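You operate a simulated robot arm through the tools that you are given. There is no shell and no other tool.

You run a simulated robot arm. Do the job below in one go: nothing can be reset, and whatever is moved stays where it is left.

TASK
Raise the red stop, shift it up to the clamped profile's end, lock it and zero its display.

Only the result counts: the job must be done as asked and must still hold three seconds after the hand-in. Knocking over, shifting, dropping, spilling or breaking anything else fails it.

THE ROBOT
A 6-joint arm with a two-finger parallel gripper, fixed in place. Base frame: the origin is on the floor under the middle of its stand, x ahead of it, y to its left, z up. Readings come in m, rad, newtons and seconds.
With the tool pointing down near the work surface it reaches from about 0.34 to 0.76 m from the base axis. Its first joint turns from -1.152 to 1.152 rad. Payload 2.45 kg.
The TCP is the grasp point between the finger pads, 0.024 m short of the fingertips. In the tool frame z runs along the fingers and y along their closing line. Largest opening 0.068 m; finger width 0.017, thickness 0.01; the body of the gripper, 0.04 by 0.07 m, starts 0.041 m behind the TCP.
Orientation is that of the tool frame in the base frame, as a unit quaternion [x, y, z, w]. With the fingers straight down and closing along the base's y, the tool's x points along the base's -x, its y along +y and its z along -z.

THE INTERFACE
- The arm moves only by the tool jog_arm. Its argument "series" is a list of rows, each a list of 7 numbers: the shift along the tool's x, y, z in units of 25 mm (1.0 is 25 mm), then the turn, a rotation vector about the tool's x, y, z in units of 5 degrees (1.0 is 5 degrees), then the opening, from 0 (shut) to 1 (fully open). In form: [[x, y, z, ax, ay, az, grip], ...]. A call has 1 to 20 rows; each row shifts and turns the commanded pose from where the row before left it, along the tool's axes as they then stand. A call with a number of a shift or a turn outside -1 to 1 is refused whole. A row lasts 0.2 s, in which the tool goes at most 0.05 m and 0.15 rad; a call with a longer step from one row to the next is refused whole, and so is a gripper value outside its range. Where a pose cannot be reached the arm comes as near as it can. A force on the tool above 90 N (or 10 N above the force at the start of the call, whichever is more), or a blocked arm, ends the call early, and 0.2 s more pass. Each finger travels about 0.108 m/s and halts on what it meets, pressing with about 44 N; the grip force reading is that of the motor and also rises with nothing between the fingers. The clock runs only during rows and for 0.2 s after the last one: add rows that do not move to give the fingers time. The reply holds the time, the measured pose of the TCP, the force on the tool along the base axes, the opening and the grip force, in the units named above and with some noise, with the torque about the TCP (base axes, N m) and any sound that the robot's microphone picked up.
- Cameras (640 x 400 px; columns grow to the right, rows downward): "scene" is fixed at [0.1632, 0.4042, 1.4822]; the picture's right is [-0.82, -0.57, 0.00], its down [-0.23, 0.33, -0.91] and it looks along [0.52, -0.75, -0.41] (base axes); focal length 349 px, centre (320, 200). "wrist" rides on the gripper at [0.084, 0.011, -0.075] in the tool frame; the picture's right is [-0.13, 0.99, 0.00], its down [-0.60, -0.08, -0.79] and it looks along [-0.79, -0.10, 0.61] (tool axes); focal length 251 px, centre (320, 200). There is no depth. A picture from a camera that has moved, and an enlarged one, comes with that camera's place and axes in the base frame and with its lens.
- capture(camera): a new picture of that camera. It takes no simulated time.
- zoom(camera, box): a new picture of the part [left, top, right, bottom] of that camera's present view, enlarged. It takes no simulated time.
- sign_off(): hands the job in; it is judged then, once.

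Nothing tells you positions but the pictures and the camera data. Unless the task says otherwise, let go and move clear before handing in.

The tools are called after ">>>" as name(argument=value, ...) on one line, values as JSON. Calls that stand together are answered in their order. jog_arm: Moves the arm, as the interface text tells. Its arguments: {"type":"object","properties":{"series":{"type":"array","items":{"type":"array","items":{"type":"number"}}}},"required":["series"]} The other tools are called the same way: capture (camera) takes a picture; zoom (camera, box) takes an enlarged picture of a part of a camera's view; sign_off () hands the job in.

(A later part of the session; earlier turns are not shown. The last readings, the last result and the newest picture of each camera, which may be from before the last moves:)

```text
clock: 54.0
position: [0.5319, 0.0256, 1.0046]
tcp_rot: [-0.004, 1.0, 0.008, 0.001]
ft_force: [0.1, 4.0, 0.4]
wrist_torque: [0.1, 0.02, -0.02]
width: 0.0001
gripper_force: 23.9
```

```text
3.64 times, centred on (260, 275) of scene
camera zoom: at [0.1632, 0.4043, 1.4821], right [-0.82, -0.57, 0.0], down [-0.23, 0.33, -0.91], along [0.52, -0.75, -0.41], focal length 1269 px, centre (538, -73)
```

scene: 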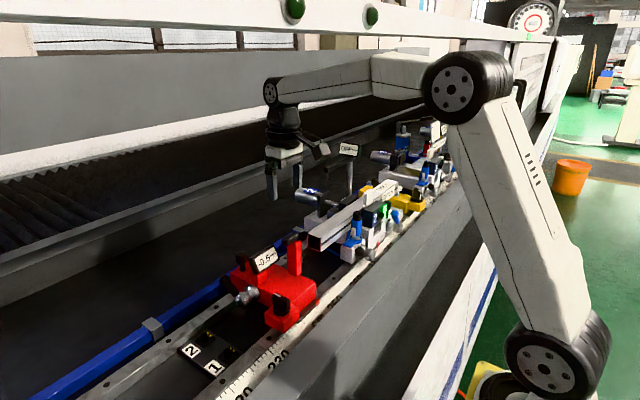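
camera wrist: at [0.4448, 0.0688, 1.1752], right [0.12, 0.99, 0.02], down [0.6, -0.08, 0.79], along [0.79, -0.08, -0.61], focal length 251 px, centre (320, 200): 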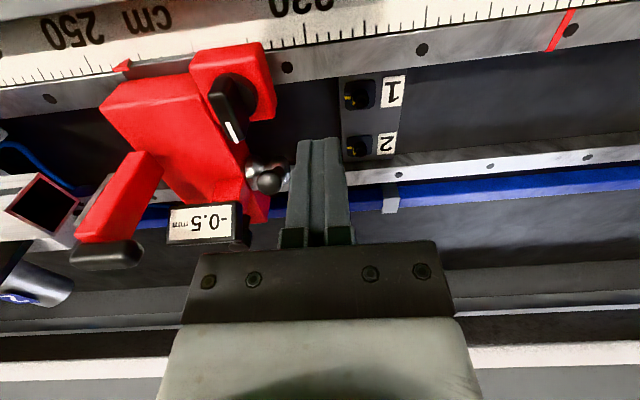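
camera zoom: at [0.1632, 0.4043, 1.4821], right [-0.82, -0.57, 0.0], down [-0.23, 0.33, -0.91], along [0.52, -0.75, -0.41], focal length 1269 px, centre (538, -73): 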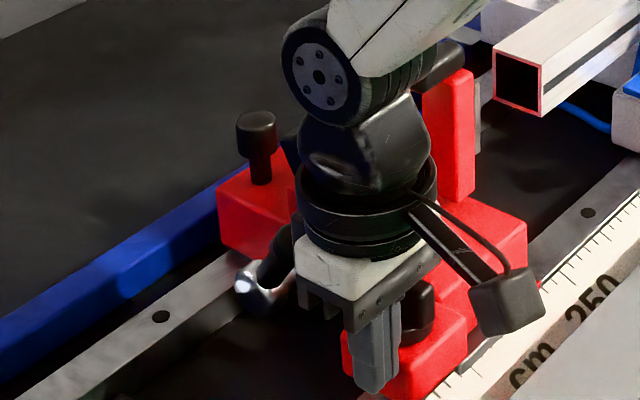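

The carriage now moves at about 4 N, so the lever is the lock and it is released. I'll push the carriage steadily toward the profile.

>>> jog_arm(series=[[0, -0.2, 0, 0, 0, 0, 0], [0, -0.2, 0, 0, 0, 0, 0], [0, -0.2, 0, 0, 0, 0, 0], [0, -0.2, 0, 0, 0, 0, 0], [0, -0.2, 0, 0, 0, 0, 0], [0, -0.2, 0, 0, 0, 0, 0], [0, 0, 0, 0, 0, 0, 0]])

>>> zoom(camera="scene", box=[220, 200, 380, 310])

>>> capture(camera="wrist")

```text
clock: 55.6
position: [0.5333, -0.004, 1.0061]
tcp_rot: [-0.005, 1.0, 0.008, 0.001]
ft_force: [-1.6, 3.2, 0.5]
wrist_torque: [0.03, 0.02, -0.01]
width: 0.0
gripper_force: 23.8
```

```text
3.64 times, centred on (300, 255) of scene
camera zoom: at [0.1632, 0.4043, 1.4822], right [-0.82, -0.57, 0.0], down [-0.23, 0.33, -0.91], along [0.52, -0.75, -0.41], focal length 1269 px, centre (393, 0)
```

zoom: 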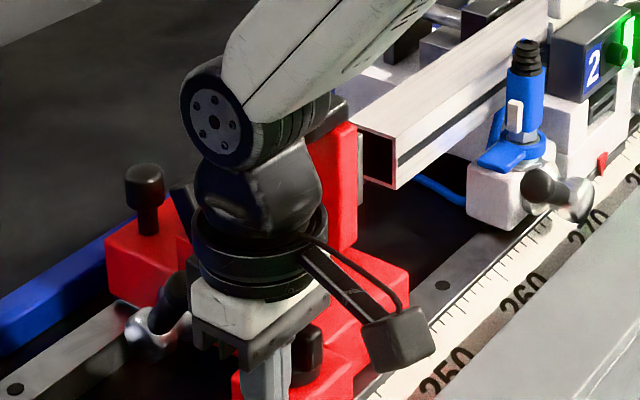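

```text
taken
camera wrist: at [0.4477, 0.0052, 1.08], right [0.12, 0.99, 0.02], down [0.6, -0.08, 0.79], along [0.79, -0.08, -0.61], focal length 251 px, centre (320, 200)
```

wrist: 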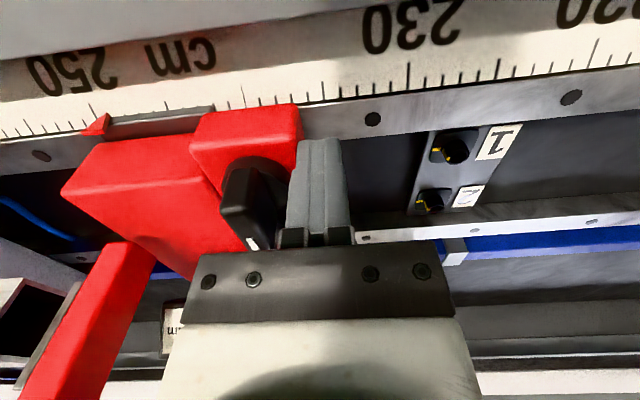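

>>> jog_arm(series=[[0, -0.15, 0, 0, 0, 0, 0], [0, -0.15, 0, 0, 0, 0, 0], [0, -0.15, 0, 0, 0, 0, 0], [0, -0.15, 0, 0, 0, 0, 0], [0, 0, 0, 0, 0, 0, 0]])

>>> zoom(camera="scene", box=[280, 210, 360, 270])

>>> zoom(camera="wrist", box=[0, 180, 240, 340])

```text
clock: 56.8
position: [0.5334, -0.0188, 1.0056]
tcp_rot: [-0.006, 1.0, 0.008, 0.002]
ft_force: [-1.8, 3.7, 0.5]
wrist_torque: [0.03, 0.05, -0.01]
width: 0.0
gripper_force: 23.5
```

```text
6.67 times, centred on (320, 240) of scene
camera zoom: at [0.1631, 0.4043, 1.4822], right [-0.82, -0.57, 0.0], down [-0.23, 0.33, -0.91], along [0.52, -0.75, -0.41], focal length 2326 px, centre (320, -67)
```

zoom: 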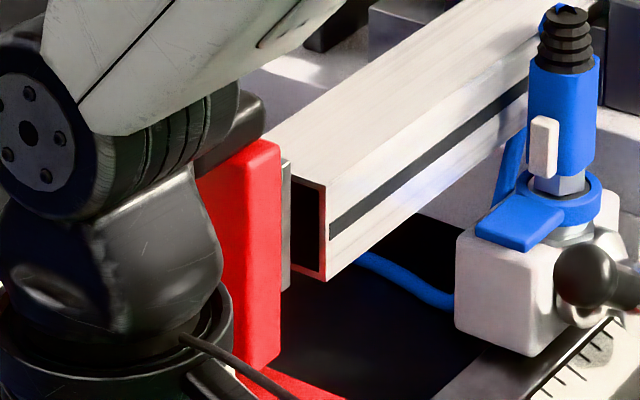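

```text
2.50 times, centred on (120, 260) of wrist
camera zoom: at [0.448, -0.0099, 1.0798], right [0.12, 0.99, 0.02], down [0.6, -0.09, 0.79], along [0.79, -0.08, -0.61], focal length 629 px, centre (820, 50)
```

zoom: 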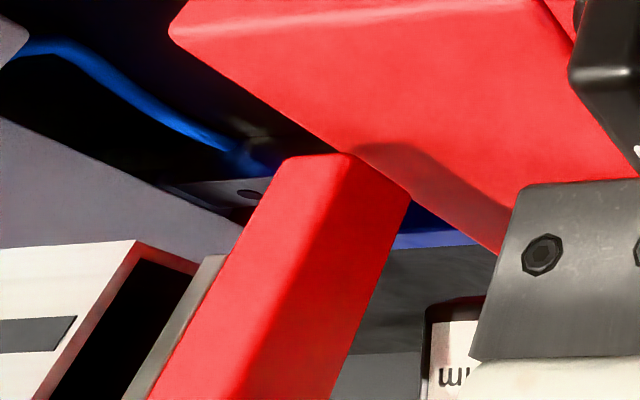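

The plate is close to the profile end now. I'll approach in small steps.

>>> jog_arm(series=[[0, -0.08, 0, 0, 0, 0, 0], [0, -0.08, 0, 0, 0, 0, 0], [0, -0.06, 0, 0, 0, 0, 0], [0, 0, 0, 0, 0, 0, 0]])

>>> zoom(camera="scene", box=[300, 220, 350, 258])

>>> zoom(camera="wrist", box=[0, 220, 160, 340])

```text
clock: 57.8
position: [0.5324, -0.0241, 1.0053]
tcp_rot: [-0.005, 1.0, 0.008, 0.0]
ft_force: [-2.5, 2.7, -0.4]
wrist_torque: [0.09, 0.01, -0.04]
width: 0.0
gripper_force: 23.6
```

```text
10.53 times, centred on (325, 239) of scene
camera zoom: at [0.1632, 0.4043, 1.4822], right [-0.82, -0.57, 0.0], down [-0.23, 0.33, -0.91], along [0.52, -0.75, -0.41], focal length 3673 px, centre (267, -210)
```

zoom: 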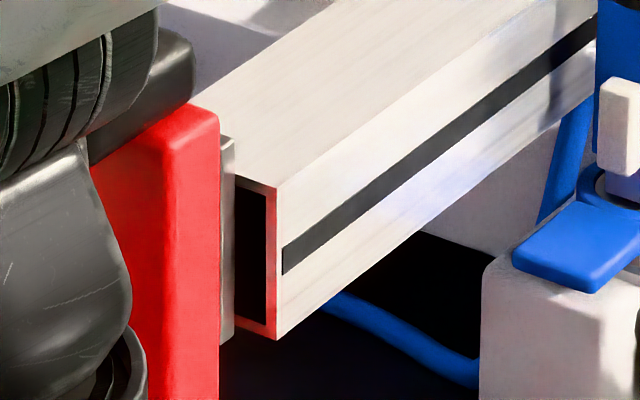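

```text
3.33 times, centred on (80, 280) of wrist
camera zoom: at [0.4481, -0.0153, 1.0799], right [0.12, 0.99, 0.02], down [0.6, -0.09, 0.79], along [0.79, -0.08, -0.61], focal length 838 px, centre (1120, -67)
```

zoom: 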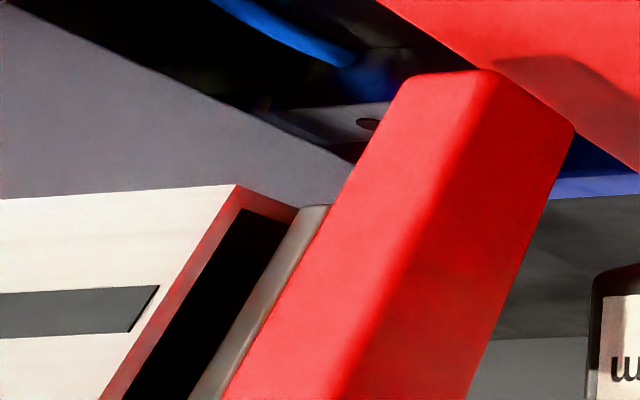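

>>> jog_arm(series=[[0, -0.06, 0, 0, 0, 0, 0], [0, -0.06, 0, 0, 0, 0, 0], [0, -0.06, 0, 0, 0, 0, 0], [0, 0, 0, 0, 0, 0, 0]])

>>> zoom(camera="scene", box=[300, 220, 350, 258])

>>> zoom(camera="wrist", box=[0, 220, 160, 340])

```text
clock: 58.8
position: [0.533, -0.0281, 1.0059]
tcp_rot: [-0.005, 1.0, 0.008, 0.002]
ft_force: [-2.3, 4.0, 2.4]
wrist_torque: [0.06, 0.05, -0.02]
width: 0.0
gripper_force: 22.9
```

```text
10.53 times, centred on (325, 239) of scene
camera zoom: at [0.1631, 0.4043, 1.4822], right [-0.82, -0.57, 0.0], down [-0.23, 0.33, -0.91], along [0.52, -0.75, -0.41], focal length 3673 px, centre (267, -210)
```

zoom: 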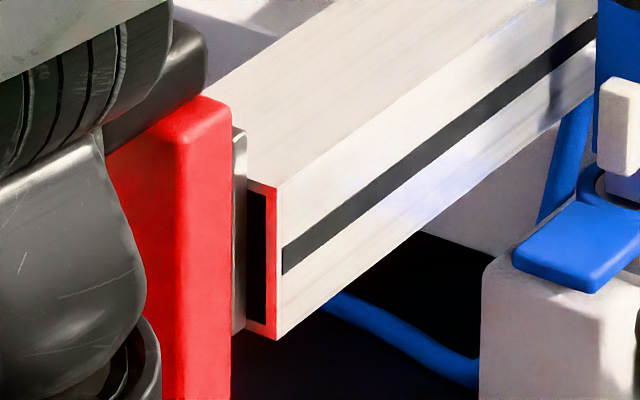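

```text
3.33 times, centred on (80, 280) of wrist
camera zoom: at [0.4484, -0.0199, 1.0796], right [0.12, 0.99, 0.02], down [0.6, -0.09, 0.79], along [0.79, -0.08, -0.61], focal length 838 px, centre (1120, -67)
```

zoom: 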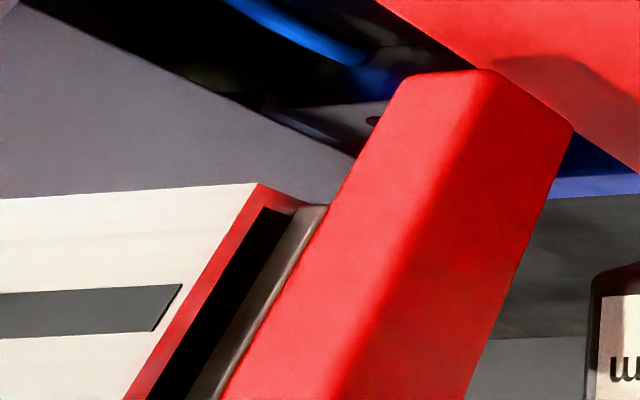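

>>> jog_arm(series=[[0, -0.05, 0, 0, 0, 0, 0], [0, -0.05, 0, 0, 0, 0, 0], [0, -0.05, 0, 0, 0, 0, 0], [0, 0, 0, 0, 0, 0, 0]])

>>> zoom(camera="scene", box=[300, 220, 350, 258])

>>> zoom(camera="wrist", box=[0, 220, 160, 340])

```text
clock: 59.8
position: [0.533, -0.0307, 1.0059]
tcp_rot: [-0.005, 1.0, 0.009, 0.002]
ft_force: [-2.7, 32.4, 6.0]
wrist_torque: [0.46, 0.1, -0.26]
width: 0.0001
gripper_force: 23.8
```

```text
10.53 times, centred on (325, 239) of scene
camera zoom: at [0.163, 0.4052, 1.4819], right [-0.82, -0.57, 0.0], down [-0.23, 0.33, -0.91], along [0.52, -0.75, -0.41], focal length 3673 px, centre (267, -210)
```

zoom: 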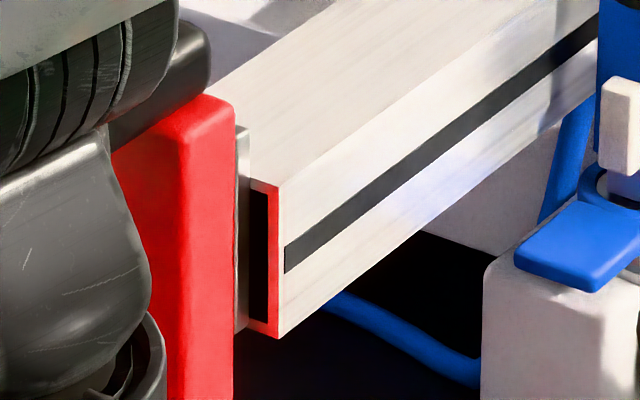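

```text
3.33 times, centred on (80, 280) of wrist
camera zoom: at [0.4486, -0.021, 1.0795], right [0.12, 0.99, 0.02], down [0.6, -0.09, 0.79], along [0.79, -0.08, -0.61], focal length 838 px, centre (1120, -67)
```

zoom: 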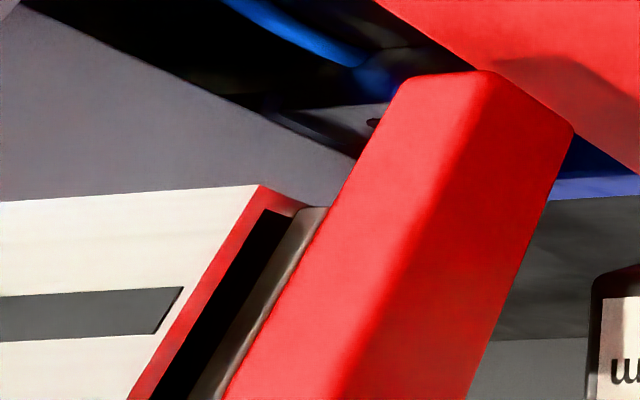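

The force rose to 32 N at y≈-0.030, so the plate is against the profile end. I'll ease off gently, back away, and inspect before locking.

>>> jog_arm(series=[[0, 0.06, 0, 0, 0, 0, 0], [0, 0.06, 0, 0, 0, 0, 0], [0, 0.06, 0, 0, 0, 0, 0], [0, 0.2, 0, 0, 0, 0, 0], [0, 0.8, 0, 0, 0, 0, 0], [0, 0.8, -0.4, 0, 0, 0, 0], [0, 0.4, -0.8, 0, 0, 0, 0], [0, 0, -0.9, 0, 0, 0, 0], [0, 0, -0.9, 0, 0, 0, 0], [0, 0, -0.9, 0, 0, 0, 0]])

>>> capture(camera="wrist")

>>> zoom(camera="scene", box=[220, 200, 380, 310])

>>> zoom(camera="scene", box=[300, 220, 350, 258])

```text
clock: 62.0
position: [0.5317, 0.0258, 1.1038]
tcp_rot: [-0.005, 1.0, 0.007, 0.0]
ft_force: [-0.5, -0.5, 0.5]
wrist_torque: [-0.01, -0.01, -0.01]
width: 0.0003
gripper_force: 23.6
```

```text
taken
camera wrist: at [0.4476, 0.0349, 1.1778], right [0.12, 0.99, 0.02], down [0.6, -0.09, 0.79], along [0.79, -0.08, -0.61], focal length 251 px, centre (320, 200)
```

wrist: 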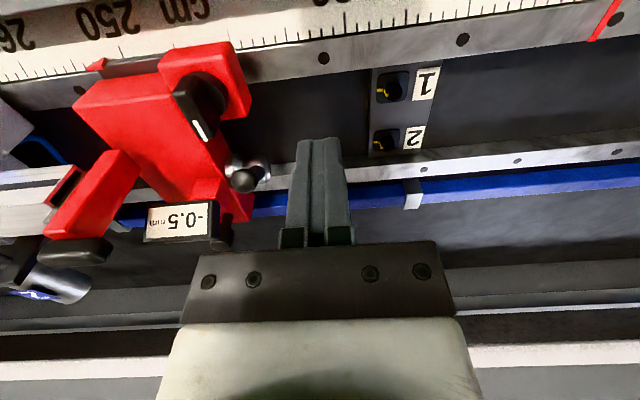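

```text
3.64 times, centred on (300, 255) of scene
camera zoom: at [0.1632, 0.4042, 1.4822], right [-0.82, -0.57, 0.0], down [-0.23, 0.33, -0.91], along [0.52, -0.75, -0.41], focal length 1269 px, centre (393, 0)
```

zoom: 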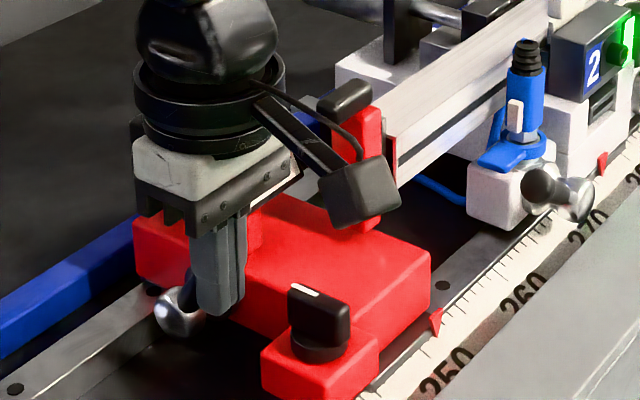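

```text
10.53 times, centred on (325, 239) of scene
camera zoom: at [0.1632, 0.4042, 1.4822], right [-0.82, -0.57, 0.0], down [-0.23, 0.33, -0.91], along [0.52, -0.75, -0.41], focal length 3673 px, centre (267, -210)
```

zoom: 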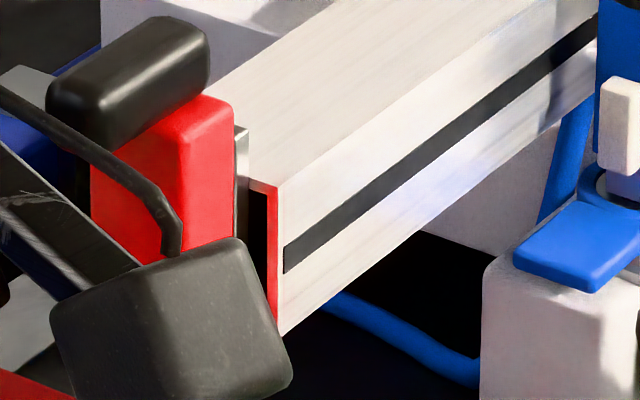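

>>> zoom(camera="wrist", box=[20, 140, 120, 260])

>>> zoom(camera="wrist", box=[140, 130, 300, 250])

```text
3.33 times, centred on (70, 200) of wrist
camera zoom: at [0.4476, 0.0349, 1.1778], right [0.12, 0.99, 0.02], down [0.6, -0.09, 0.79], along [0.79, -0.08, -0.61], focal length 838 px, centre (1153, 200)
```

zoom: 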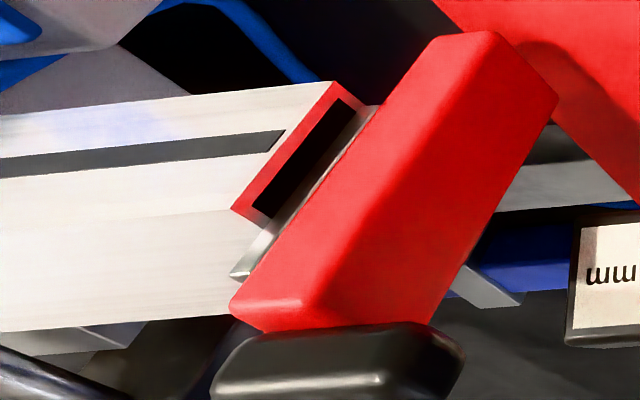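

```text
3.33 times, centred on (220, 190) of wrist
camera zoom: at [0.4476, 0.0349, 1.1778], right [0.12, 0.99, 0.02], down [0.6, -0.09, 0.79], along [0.79, -0.08, -0.61], focal length 838 px, centre (653, 233)
```

zoom: 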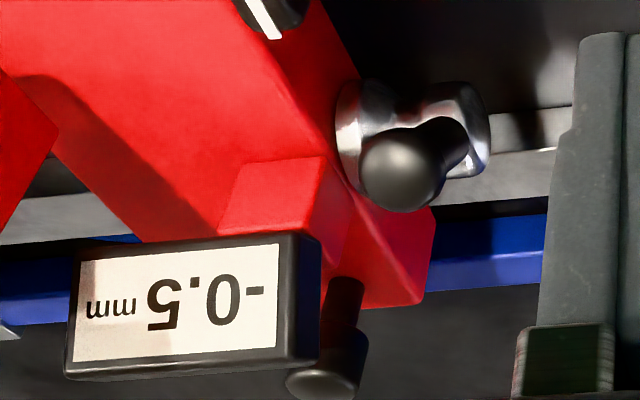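

The plate sits flush against the profile end. To lock, I'll move to the -x side of the lever handle, whose ball end is near (0.618, -0.056, 1.015), and swing it back over toward +x.

>>> jog_arm(series=[[-0.51, -0.79, 0.24, 0, 0, 0, 0], [-0.51, -0.79, 0.24, 0, 0, 0, 0], [-0.51, -0.79, 0.24, 0, 0, 0, 0], [-0.51, -0.79, 0.24, 0, 0, 0, 0], [0, 0, 0, 0, 0, 0, 0]])

>>> capture(camera="wrist")

>>> zoom(camera="scene", box=[220, 200, 380, 310])

```text
clock: 63.2
position: [0.5856, -0.053, 1.0786]
tcp_rot: [-0.006, 1.0, 0.007, 0.0]
ft_force: [0.5, -0.4, 0.5]
wrist_torque: [0.01, 0.01, -0.01]
width: 0.0001
gripper_force: 23.5
```

```text
taken
camera wrist: at [0.4998, -0.0435, 1.1525], right [0.12, 0.99, 0.02], down [0.6, -0.08, 0.79], along [0.79, -0.08, -0.61], focal length 251 px, centre (320, 200)
```

wrist: 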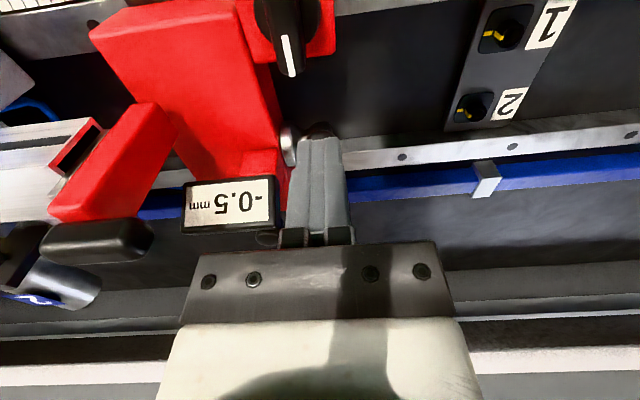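

```text
3.64 times, centred on (300, 255) of scene
camera zoom: at [0.1632, 0.4042, 1.4822], right [-0.82, -0.57, 0.0], down [-0.23, 0.33, -0.91], along [0.52, -0.75, -0.41], focal length 1269 px, centre (393, 0)
```

zoom: 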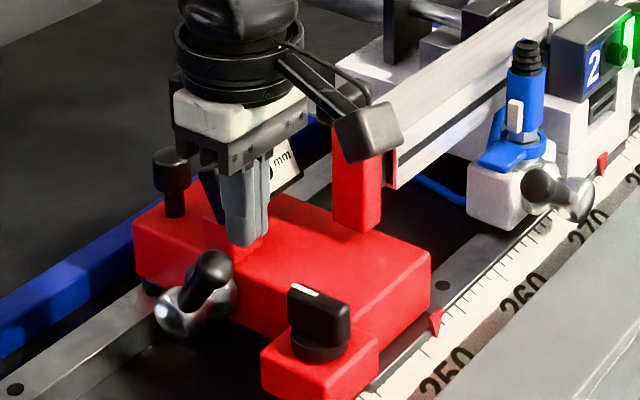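

>>> jog_arm(series=[[0.1, 0, 0.7, 0, 0, 0, 0], [0, 0, 0.7, 0, 0, 0, 0], [0, 0, 0.7, 0, 0, 0, 0], [0, 0, 0, 0, 0, 0, 0]])

>>> capture(camera="wrist")

>>> zoom(camera="scene", box=[220, 230, 340, 310])

```text
clock: 64.2
position: [0.5826, -0.0522, 1.0261]
tcp_rot: [-0.006, 1.0, 0.008, 0.003]
ft_force: [-0.7, 0.0, -0.2]
wrist_torque: [-0.01, -0.04, 0.01]
width: 0.0001
gripper_force: 23.5
```

```text
taken
camera wrist: at [0.498, -0.0428, 1.0997], right [0.12, 0.99, 0.02], down [0.6, -0.09, 0.79], along [0.79, -0.08, -0.61], focal length 251 px, centre (320, 200)
```

wrist: 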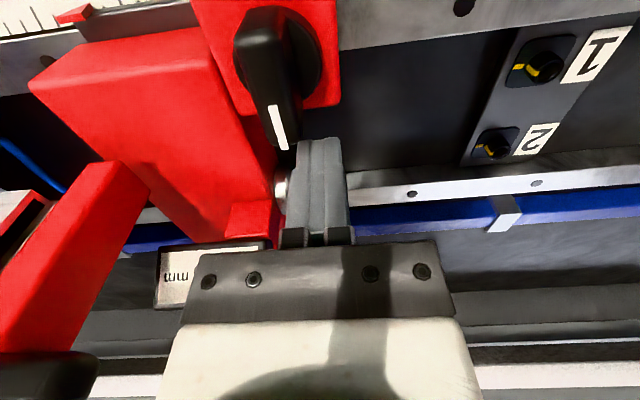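

```text
5.00 times, centred on (280, 270) of scene
camera zoom: at [0.1632, 0.4042, 1.4822], right [-0.82, -0.57, 0.0], down [-0.23, 0.33, -0.91], along [0.52, -0.75, -0.41], focal length 1745 px, centre (520, -150)
```

zoom: 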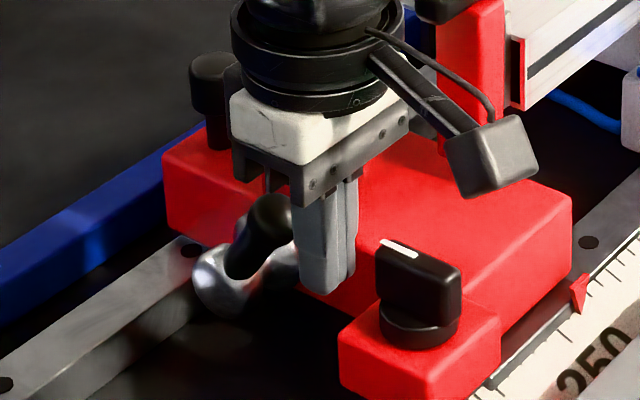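

>>> jog_arm(series=[[-0.25, 0, 0, 0, 0, 0, 0], [-0.25, 0, 0, 0, 0, 0, 0], [-0.2, 0, 0, 0, 0, 0, 0], [-0.2, 0, 0, 0, 0, 0, 0], [0, 0, 0, 0, 0, 0, 0]])

>>> zoom(camera="scene", box=[220, 230, 340, 310])

>>> zoom(camera="wrist", box=[200, 80, 440, 240])

```text
clock: 65.4
position: [0.603, -0.0521, 1.0309]
tcp_rot: [-0.005, 1.0, 0.008, 0.005]
ft_force: [-31.2, -0.4, 53.4]
wrist_torque: [-0.2, -0.43, -0.13]
width: 0.0001
gripper_force: 23.3
```

```text
5.00 times, centred on (280, 270) of scene
camera zoom: at [0.1612, 0.4043, 1.4824], right [-0.82, -0.57, 0.0], down [-0.23, 0.33, -0.91], along [0.52, -0.75, -0.41], focal length 1745 px, centre (520, -150)
```

zoom: 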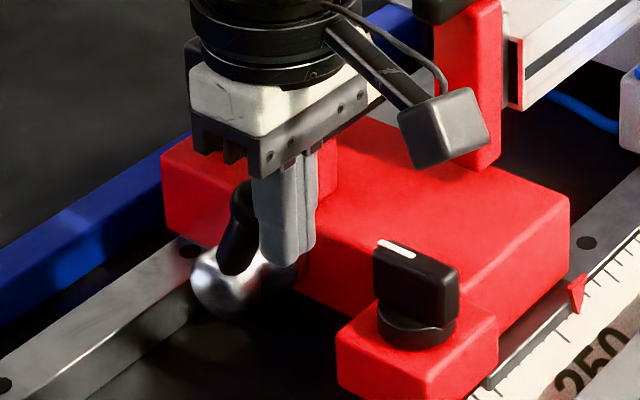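

```text
2.50 times, centred on (320, 160) of wrist
camera zoom: at [0.5187, -0.0427, 1.1049], right [0.12, 0.99, 0.02], down [0.6, -0.08, 0.8], along [0.79, -0.08, -0.6], focal length 629 px, centre (320, 300)
```

zoom: 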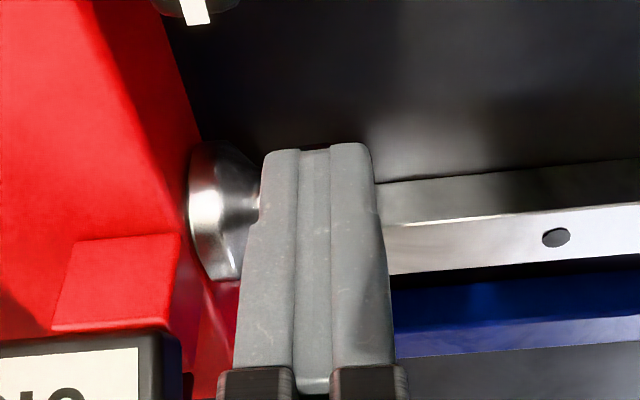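

>>> jog_arm(series=[[-0.05, 0, -0.25, 0, 0, 0, 0], [-0.2, 0, -0.05, 0, 0, 0, 0], [-0.2, 0, 0, 0, 0, 0, 0], [-0.2, 0, 0.05, 0, 0, 0, 0], [0, 0, 0, 0, 0, 0, 0]])

>>> zoom(camera="scene", box=[220, 230, 340, 310])

>>> zoom(camera="wrist", box=[200, 80, 440, 240])

```text
clock: 66.6
position: [0.6221, -0.052, 1.0392]
tcp_rot: [-0.005, 1.0, 0.007, 0.009]
ft_force: [-14.7, -0.6, 51.1]
wrist_torque: [-0.2, -0.48, -0.05]
width: 0.0
gripper_force: 23.4
```

```text
5.00 times, centred on (280, 270) of scene
camera zoom: at [0.1617, 0.4043, 1.4823], right [-0.82, -0.57, 0.0], down [-0.23, 0.33, -0.91], along [0.52, -0.75, -0.41], focal length 1745 px, centre (520, -150)
```

zoom: 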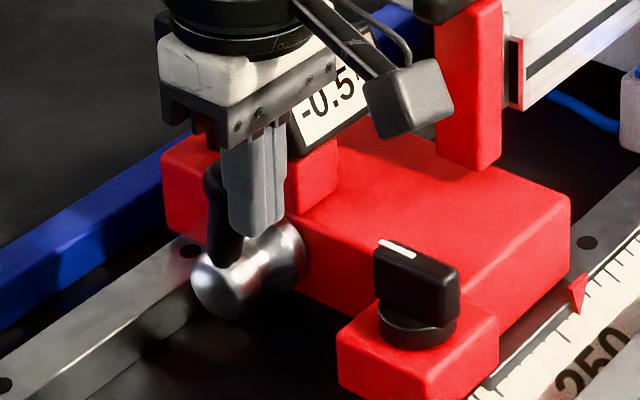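

```text
2.50 times, centred on (320, 160) of wrist
camera zoom: at [0.5361, -0.0427, 1.1118], right [0.12, 0.99, 0.02], down [0.59, -0.08, 0.8], along [0.8, -0.09, -0.6], focal length 629 px, centre (320, 300)
```

zoom: 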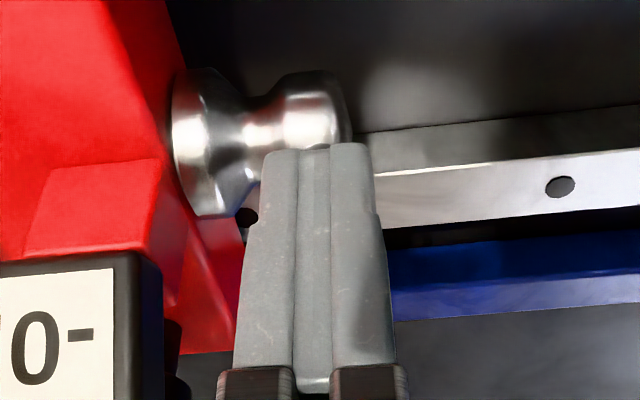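

>>> jog_arm(series=[[-0.2, 0, -0.1, 0, 0, 0, 0], [-0.2, 0, 0, 0, 0, 0, 0], [-0.2, 0, 0, 0, 0, 0, 0], [-0.2, 0, 0, 0, 0, 0, 0], [0, 0, 0, 0, 0, 0, 0]])

>>> zoom(camera="scene", box=[220, 230, 340, 310])

>>> zoom(camera="wrist", box=[200, 80, 440, 240])

```text
clock: 67.8
position: [0.639, -0.0509, 1.035]
tcp_rot: [-0.006, 1.0, 0.009, 0.0]
ft_force: [-0.1, 0.1, 0.5]
wrist_torque: [0.0, 0.01, -0.01]
width: 0.0
gripper_force: 23.7
```

```text
5.00 times, centred on (280, 270) of scene
camera zoom: at [0.1632, 0.4042, 1.4822], right [-0.82, -0.57, 0.0], down [-0.23, 0.33, -0.91], along [0.52, -0.75, -0.41], focal length 1745 px, centre (520, -150)
```

zoom: 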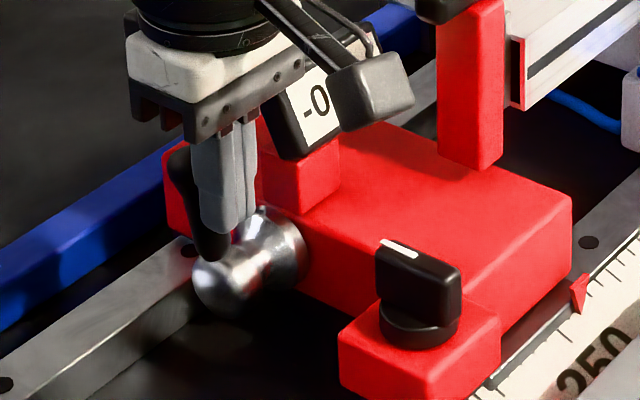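

```text
2.50 times, centred on (320, 160) of wrist
camera zoom: at [0.5554, -0.042, 1.1081], right [0.12, 0.99, 0.02], down [0.6, -0.09, 0.79], along [0.79, -0.08, -0.61], focal length 629 px, centre (320, 300)
```

zoom: 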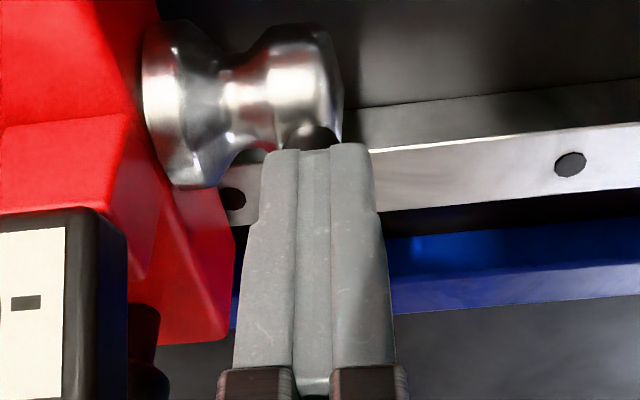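

>>> jog_arm(series=[[-0.2, 0, 0.05, 0, 0, 0, 0], [-0.2, 0, 0.05, 0, 0, 0, 0], [-0.2, 0, 0.05, 0, 0, 0, 0], [-0.2, 0, 0.05, 0, 0, 0, 0], [0, 0, 0, 0, 0, 0, 0]])

>>> zoom(camera="scene", box=[220, 230, 340, 310])

>>> zoom(camera="wrist", box=[200, 80, 440, 240])

```text
clock: 69.0
position: [0.6606, -0.0513, 1.0292]
tcp_rot: [-0.006, 1.0, 0.008, 0.001]
ft_force: [-3.2, 0.4, 0.9]
wrist_torque: [-0.02, 0.03, 0.01]
width: 0.0
gripper_force: 23.3
```

```text
5.00 times, centred on (280, 270) of scene
camera zoom: at [0.1631, 0.4042, 1.4822], right [-0.82, -0.57, 0.0], down [-0.23, 0.33, -0.91], along [0.52, -0.75, -0.41], focal length 1745 px, centre (520, -150)
```

zoom: 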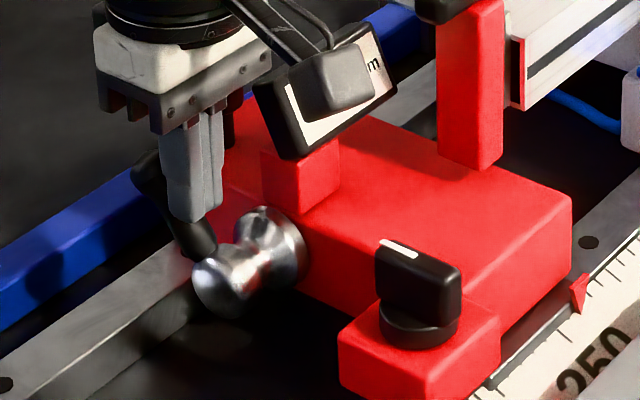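

```text
2.50 times, centred on (320, 160) of wrist
camera zoom: at [0.5758, -0.0424, 1.1047], right [0.12, 0.99, 0.02], down [0.6, -0.09, 0.79], along [0.79, -0.08, -0.61], focal length 629 px, centre (320, 300)
```

zoom: 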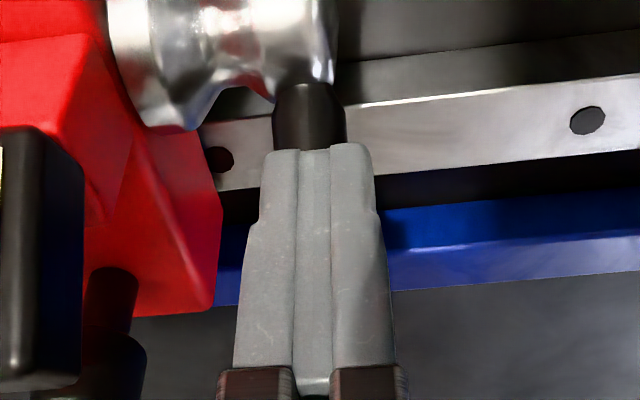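

>>> capture(camera="wrist")

>>> zoom(camera="scene", box=[210, 215, 310, 285])

```text
taken
camera wrist: at [0.5758, -0.0424, 1.1047], right [0.12, 0.99, 0.02], down [0.6, -0.09, 0.79], along [0.79, -0.08, -0.61], focal length 251 px, centre (320, 200)
```

wrist: 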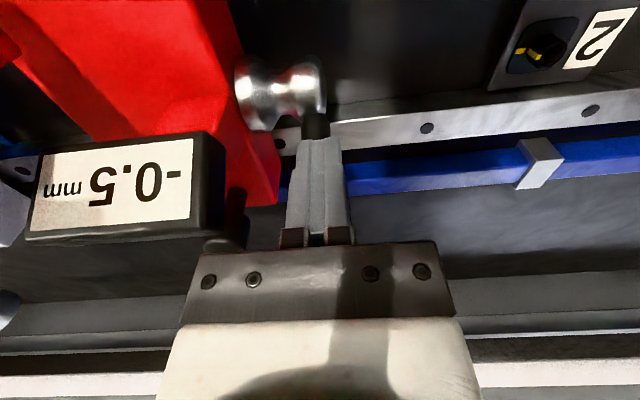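

```text
5.71 times, centred on (260, 250) of scene
camera zoom: at [0.1631, 0.4042, 1.4822], right [-0.82, -0.57, 0.0], down [-0.23, 0.33, -0.91], along [0.52, -0.75, -0.41], focal length 1994 px, centre (663, -86)
```

zoom: 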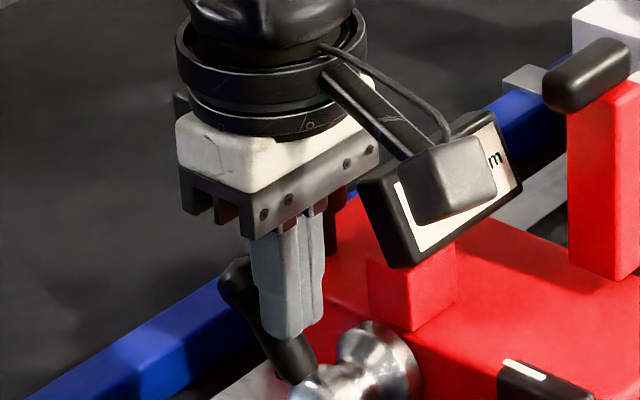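

The lever is at about 51°. To finish, I'll lift over the handle end and press it down from above, which keeps more clearance from the display.

>>> jog_arm(series=[[0.1, 0, -0.6, 0, 0, 0, 0], [0, 0.15, -0.6, 0, 0, 0, 0], [-0.5, 0, 0, 0, 0, 0, 0], [-0.5, 0, 0, 0, 0, 0, 0], [0, 0, 0, 0, 0, 0, 0]])

>>> capture(camera="wrist")

>>> zoom(camera="scene", box=[210, 215, 310, 285])

```text
clock: 70.2
position: [0.6833, -0.0464, 1.0605]
tcp_rot: [-0.006, 1.0, 0.008, 0.001]
ft_force: [0.5, 0.5, -0.2]
wrist_torque: [0.02, 0.02, 0.03]
width: 0.0
gripper_force: 23.7
```

```text
taken
camera wrist: at [0.5982, -0.0383, 1.134], right [0.12, 0.99, 0.02], down [0.6, -0.09, 0.79], along [0.79, -0.08, -0.61], focal length 251 px, centre (320, 200)
```

wrist: 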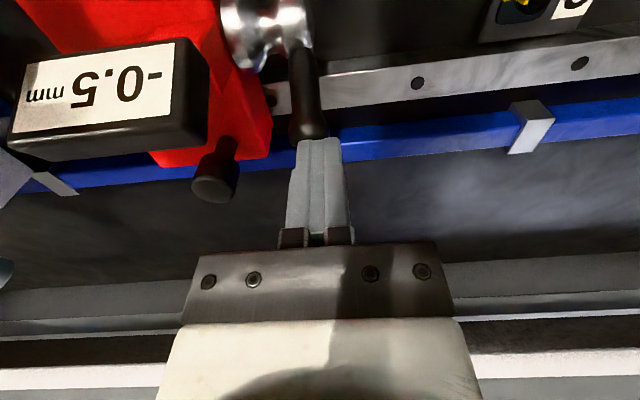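

```text
5.71 times, centred on (260, 250) of scene
camera zoom: at [0.1632, 0.4042, 1.4822], right [-0.82, -0.57, 0.0], down [-0.23, 0.33, -0.91], along [0.52, -0.75, -0.41], focal length 1994 px, centre (663, -86)
```

zoom: 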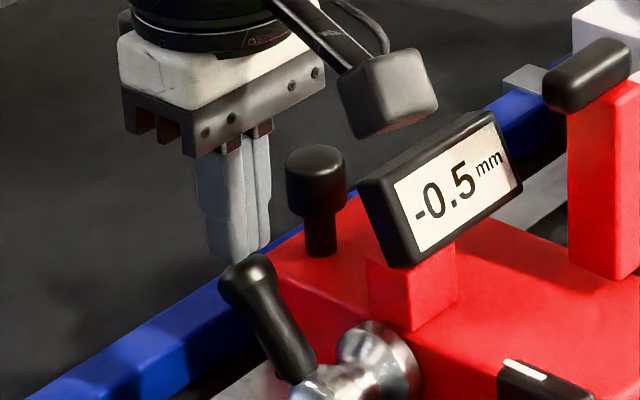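

>>> jog_arm(series=[[-0.12, -0.1, 0.2, 0, 0, 0, 0], [0, 0, 0.2, 0, 0, 0, 0], [0, 0, 0.15, 0, 0, 0, 0], [0, 0, 0.15, 0, 0, 0, 0], [0, 0, 0, 0, 0, 0, 0]])

>>> zoom(camera="wrist", box=[200, 40, 440, 200])

>>> zoom(camera="scene", box=[210, 215, 310, 285])

```text
clock: 71.4
position: [0.6893, -0.0499, 1.0482]
tcp_rot: [-0.005, 1.0, 0.006, 0.01]
ft_force: [19.7, 0.7, 28.1]
wrist_torque: [-0.16, -0.57, 0.18]
width: 0.0002
gripper_force: 23.7
```

```text
2.50 times, centred on (320, 120) of wrist
camera zoom: at [0.6041, -0.041, 1.1209], right [0.12, 0.99, 0.02], down [0.59, -0.08, 0.8], along [0.8, -0.09, -0.59], focal length 629 px, centre (320, 400)
```

zoom: 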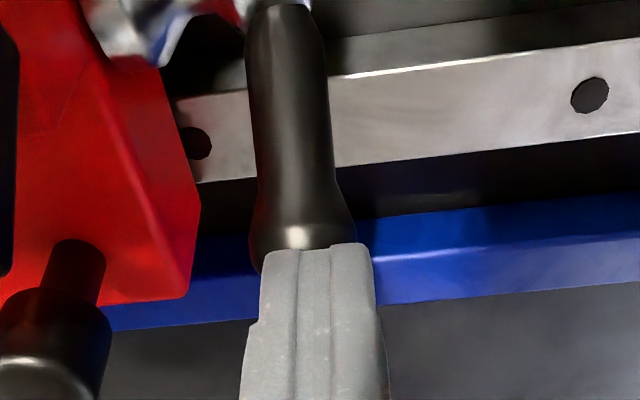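

```text
5.71 times, centred on (260, 250) of scene
camera zoom: at [0.1632, 0.4043, 1.4822], right [-0.82, -0.57, 0.0], down [-0.23, 0.33, -0.91], along [0.52, -0.75, -0.41], focal length 1994 px, centre (663, -86)
```

zoom: 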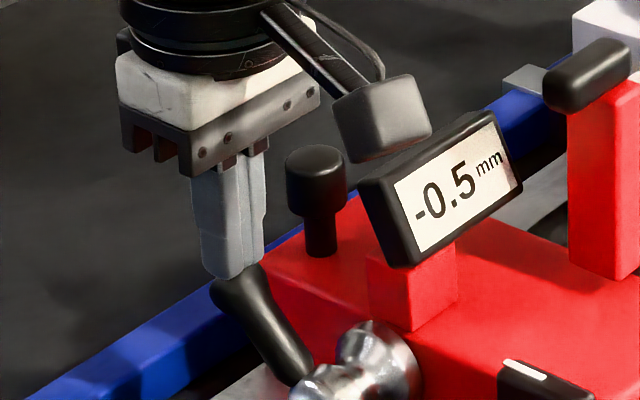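

>>> jog_arm(series=[[-0.12, 0, 0.1, 0, 0, 0, 0], [0, 0, 0.12, 0, 0, 0, 0], [0, 0, 0.12, 0, 0, 0, 0], [0, 0, 0, 0, 0, 0, 0]])

>>> zoom(camera="wrist", box=[200, 40, 440, 200])

>>> zoom(camera="scene", box=[210, 215, 310, 285])

```text
clock: 72.4
position: [0.6861, -0.0509, 1.0362]
tcp_rot: [-0.006, 1.0, 0.008, -0.001]
ft_force: [-16.3, 0.4, 27.3]
wrist_torque: [-0.01, 0.17, -0.06]
width: 0.0003
gripper_force: 23.7
```

```text
2.50 times, centred on (320, 120) of wrist
camera zoom: at [0.6029, -0.0409, 1.11], right [0.12, 0.99, 0.02], down [0.61, -0.09, 0.79], along [0.79, -0.08, -0.61], focal length 629 px, centre (320, 400)
```

zoom: 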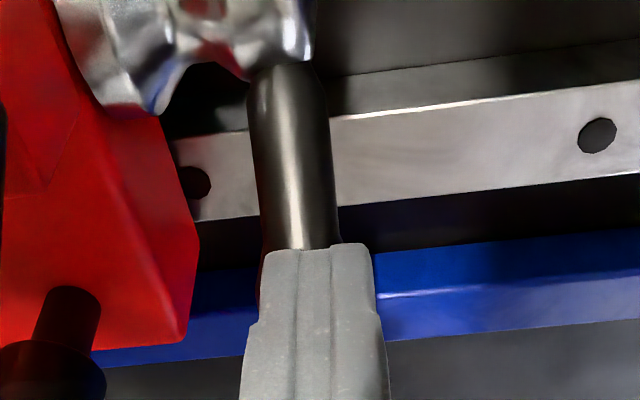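

```text
5.71 times, centred on (260, 250) of scene
camera zoom: at [0.1621, 0.4043, 1.4823], right [-0.82, -0.57, 0.0], down [-0.23, 0.33, -0.91], along [0.52, -0.75, -0.41], focal length 1994 px, centre (663, -86)
```

zoom: 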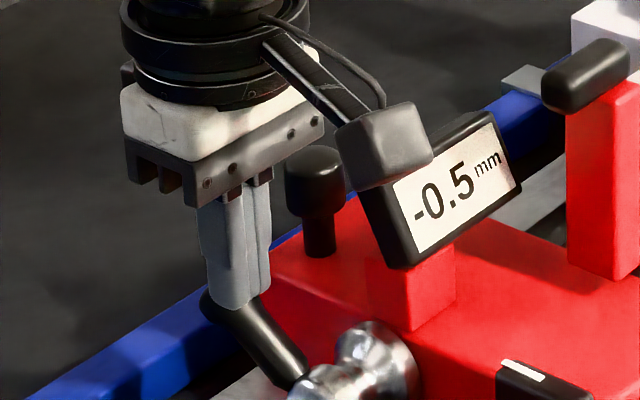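

>>> jog_arm(series=[[0, 0, -0.3, 0, 0, 0, 0], [0, 0.2, -0.8, 0, 0, 0, 0], [0, 0.8, -0.8, 0, 0, 0, 0], [0, 0.8, -0.8, 0, 0, 0, 0], [0, 0.8, 0, 0, 0, 0, 0]])

>>> capture(camera="wrist")

>>> zoom(camera="scene", box=[200, 230, 340, 330])

```text
clock: 73.6
position: [0.6874, 0.0151, 1.1022]
tcp_rot: [-0.005, 1.0, 0.007, 0.001]
ft_force: [-0.2, 0.4, 0.0]
wrist_torque: [-0.02, 0.01, -0.01]
width: 0.0
gripper_force: 23.8
```

```text
taken
camera wrist: at [0.6031, 0.0232, 1.1765], right [0.12, 0.99, 0.02], down [0.6, -0.09, 0.79], along [0.79, -0.08, -0.61], focal length 251 px, centre (320, 200)
```

wrist: 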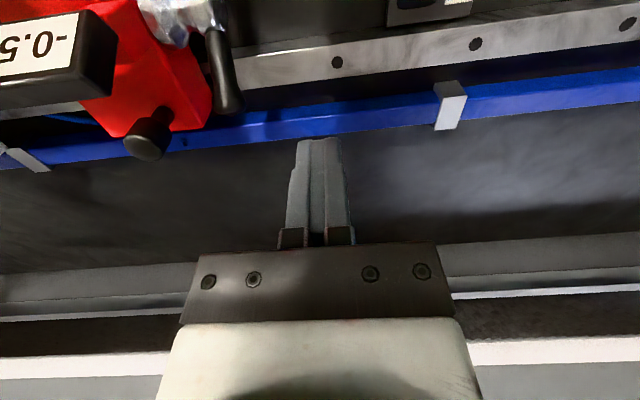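

```text
4.00 times, centred on (270, 280) of scene
camera zoom: at [0.1632, 0.4042, 1.4822], right [-0.82, -0.57, 0.0], down [-0.23, 0.33, -0.91], along [0.52, -0.75, -0.41], focal length 1396 px, centre (520, -120)
```

zoom: 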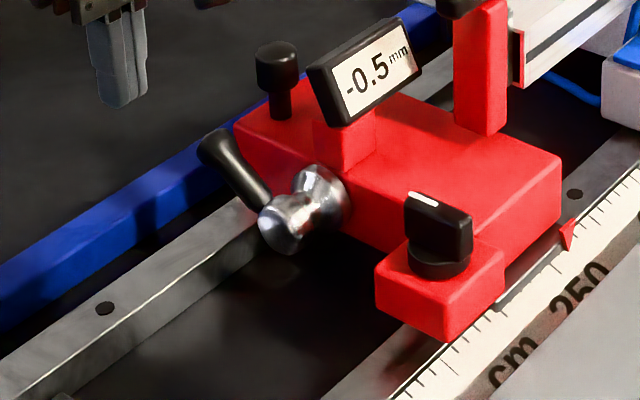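

The lever is back at roughly its original locked angle of about 36°. I'll press once more on the handle end to make sure it's fully home.

>>> jog_arm(series=[[-0.115, -0.84, 0.43, 0, 0, 0, 0], [-0.115, -0.84, 0.43, 0, 0, 0, 0], [-0.115, -0.84, 0.43, 0, 0, 0, 0], [0, 0, 0.5, 0, 0, 0, 0], [0, 0, 0.3, 0, 0, 0, 0], [0, 0, 0.2, 0, 0, 0, 0], [0, 0, 0.1, 0, 0, 0, 0], [0, 0, 0, 0, 0, 0, 0]])

>>> zoom(camera="wrist", box=[200, 40, 440, 200])

>>> zoom(camera="scene", box=[200, 215, 320, 295])

```text
clock: 75.4
position: [0.698, -0.0471, 1.0424]
tcp_rot: [-0.005, 1.0, 0.007, 0.002]
ft_force: [0.3, -0.3, 0.5]
wrist_torque: [-0.05, 0.01, 0.0]
width: 0.0001
gripper_force: 24.1
```

```text
2.50 times, centred on (320, 120) of wrist
camera zoom: at [0.6129, -0.0388, 1.1159], right [0.12, 0.99, 0.02], down [0.6, -0.09, 0.79], along [0.79, -0.08, -0.61], focal length 629 px, centre (320, 400)
```

zoom: 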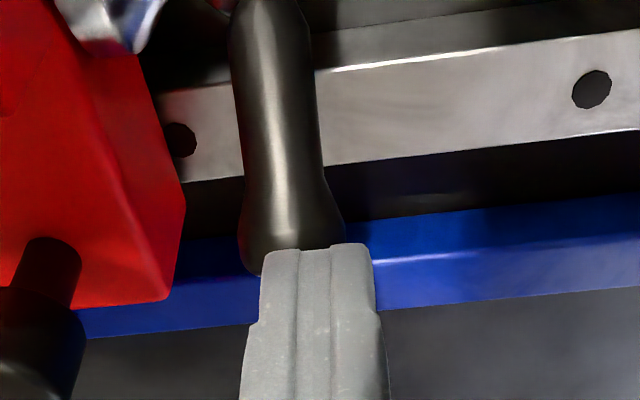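

```text
5.00 times, centred on (260, 255) of scene
camera zoom: at [0.1632, 0.4042, 1.4822], right [-0.82, -0.57, 0.0], down [-0.23, 0.33, -0.91], along [0.52, -0.75, -0.41], focal length 1745 px, centre (620, -75)
```

zoom: 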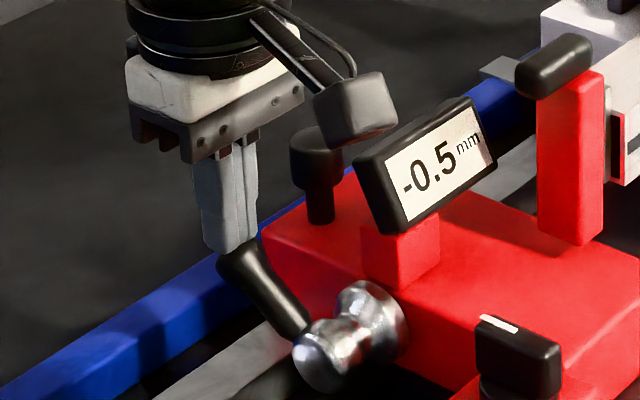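

>>> jog_arm(series=[[0.15, -0.1, 0.0, 0, 0, 0, 0], [0, 0, 0.12, 0, 0, 0, 0], [0, 0, 0.12, 0, 0, 0, 0], [0, 0, 0.12, 0, 0, 0, 0], [0, 0, 0, 0, 0, 0, 0]])

>>> zoom(camera="wrist", box=[200, 40, 440, 200])

>>> zoom(camera="scene", box=[200, 215, 320, 295])

```text
clock: 76.6
position: [0.6947, -0.0513, 1.0412]
tcp_rot: [-0.006, 1.0, 0.008, 0.007]
ft_force: [-23.4, 0.8, 49.2]
wrist_torque: [0.15, 0.12, -0.26]
width: 0.0003
gripper_force: 23.2
```

```text
2.50 times, centred on (320, 120) of wrist
camera zoom: at [0.6085, -0.0416, 1.1135], right [0.12, 0.99, 0.02], down [0.59, -0.08, 0.8], along [0.79, -0.09, -0.6], focal length 629 px, centre (320, 400)
```

zoom: 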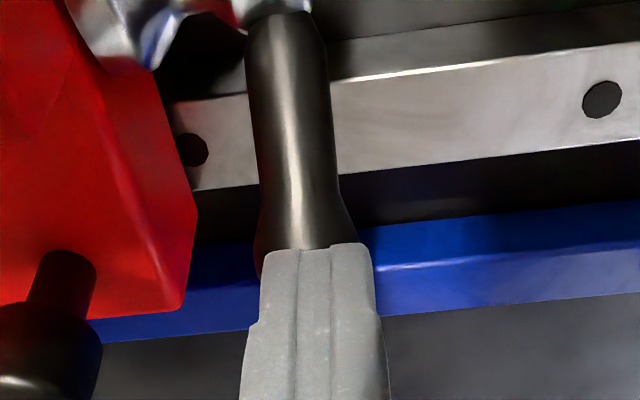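

```text
5.00 times, centred on (260, 255) of scene
camera zoom: at [0.1614, 0.4043, 1.4824], right [-0.82, -0.57, 0.0], down [-0.23, 0.33, -0.91], along [0.52, -0.75, -0.41], focal length 1745 px, centre (620, -75)
```

zoom: 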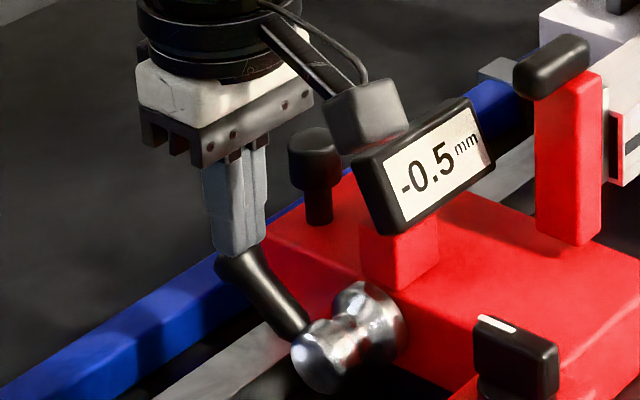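

The lever holds firm at its lower stop under 54 N, so it's locked. Next is the zero control: the black mushroom button behind the display, which I expect near (0.703, -0.114, 1.03). I'll lift off and look.

>>> jog_arm(series=[[0, 0, -0.4, 0, 0, 0, 0], [0, 0, -0.8, 0, 0, 0, 0], [0, 0, -0.8, 0, 0, 0, 0], [0, 0, -0.8, 0, 0, 0, 0], [0.6, -0.5, -0.6, 0, 0, 0, 0], [0.6, -0.5, 0, 0, 0, 0, 0], [0, 0, 0, 0, 0, 0, 0]])

>>> capture(camera="wrist")

>>> zoom(camera="scene", box=[200, 215, 320, 295])

```text
clock: 78.2
position: [0.6641, -0.0774, 1.1177]
tcp_rot: [-0.005, 1.0, 0.008, 0.002]
ft_force: [-0.4, 0.4, -1.7]
wrist_torque: [-0.02, -0.01, 0.02]
width: 0.0
gripper_force: 23.3
```

```text
taken
camera wrist: at [0.5795, -0.0682, 1.1914], right [0.12, 0.99, 0.02], down [0.6, -0.09, 0.79], along [0.79, -0.08, -0.61], focal length 251 px, centre (320, 200)
```

wrist: 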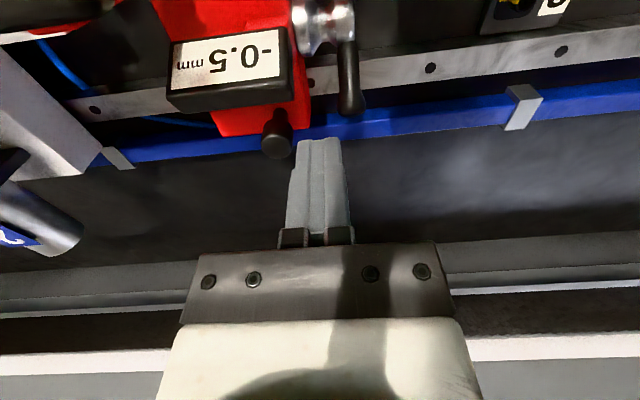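

```text
5.00 times, centred on (260, 255) of scene
camera zoom: at [0.1632, 0.4042, 1.4822], right [-0.82, -0.57, 0.0], down [-0.23, 0.33, -0.91], along [0.52, -0.75, -0.41], focal length 1745 px, centre (620, -75)
```

zoom: 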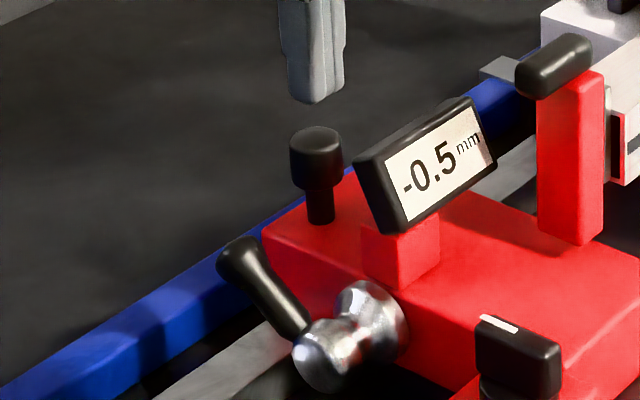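

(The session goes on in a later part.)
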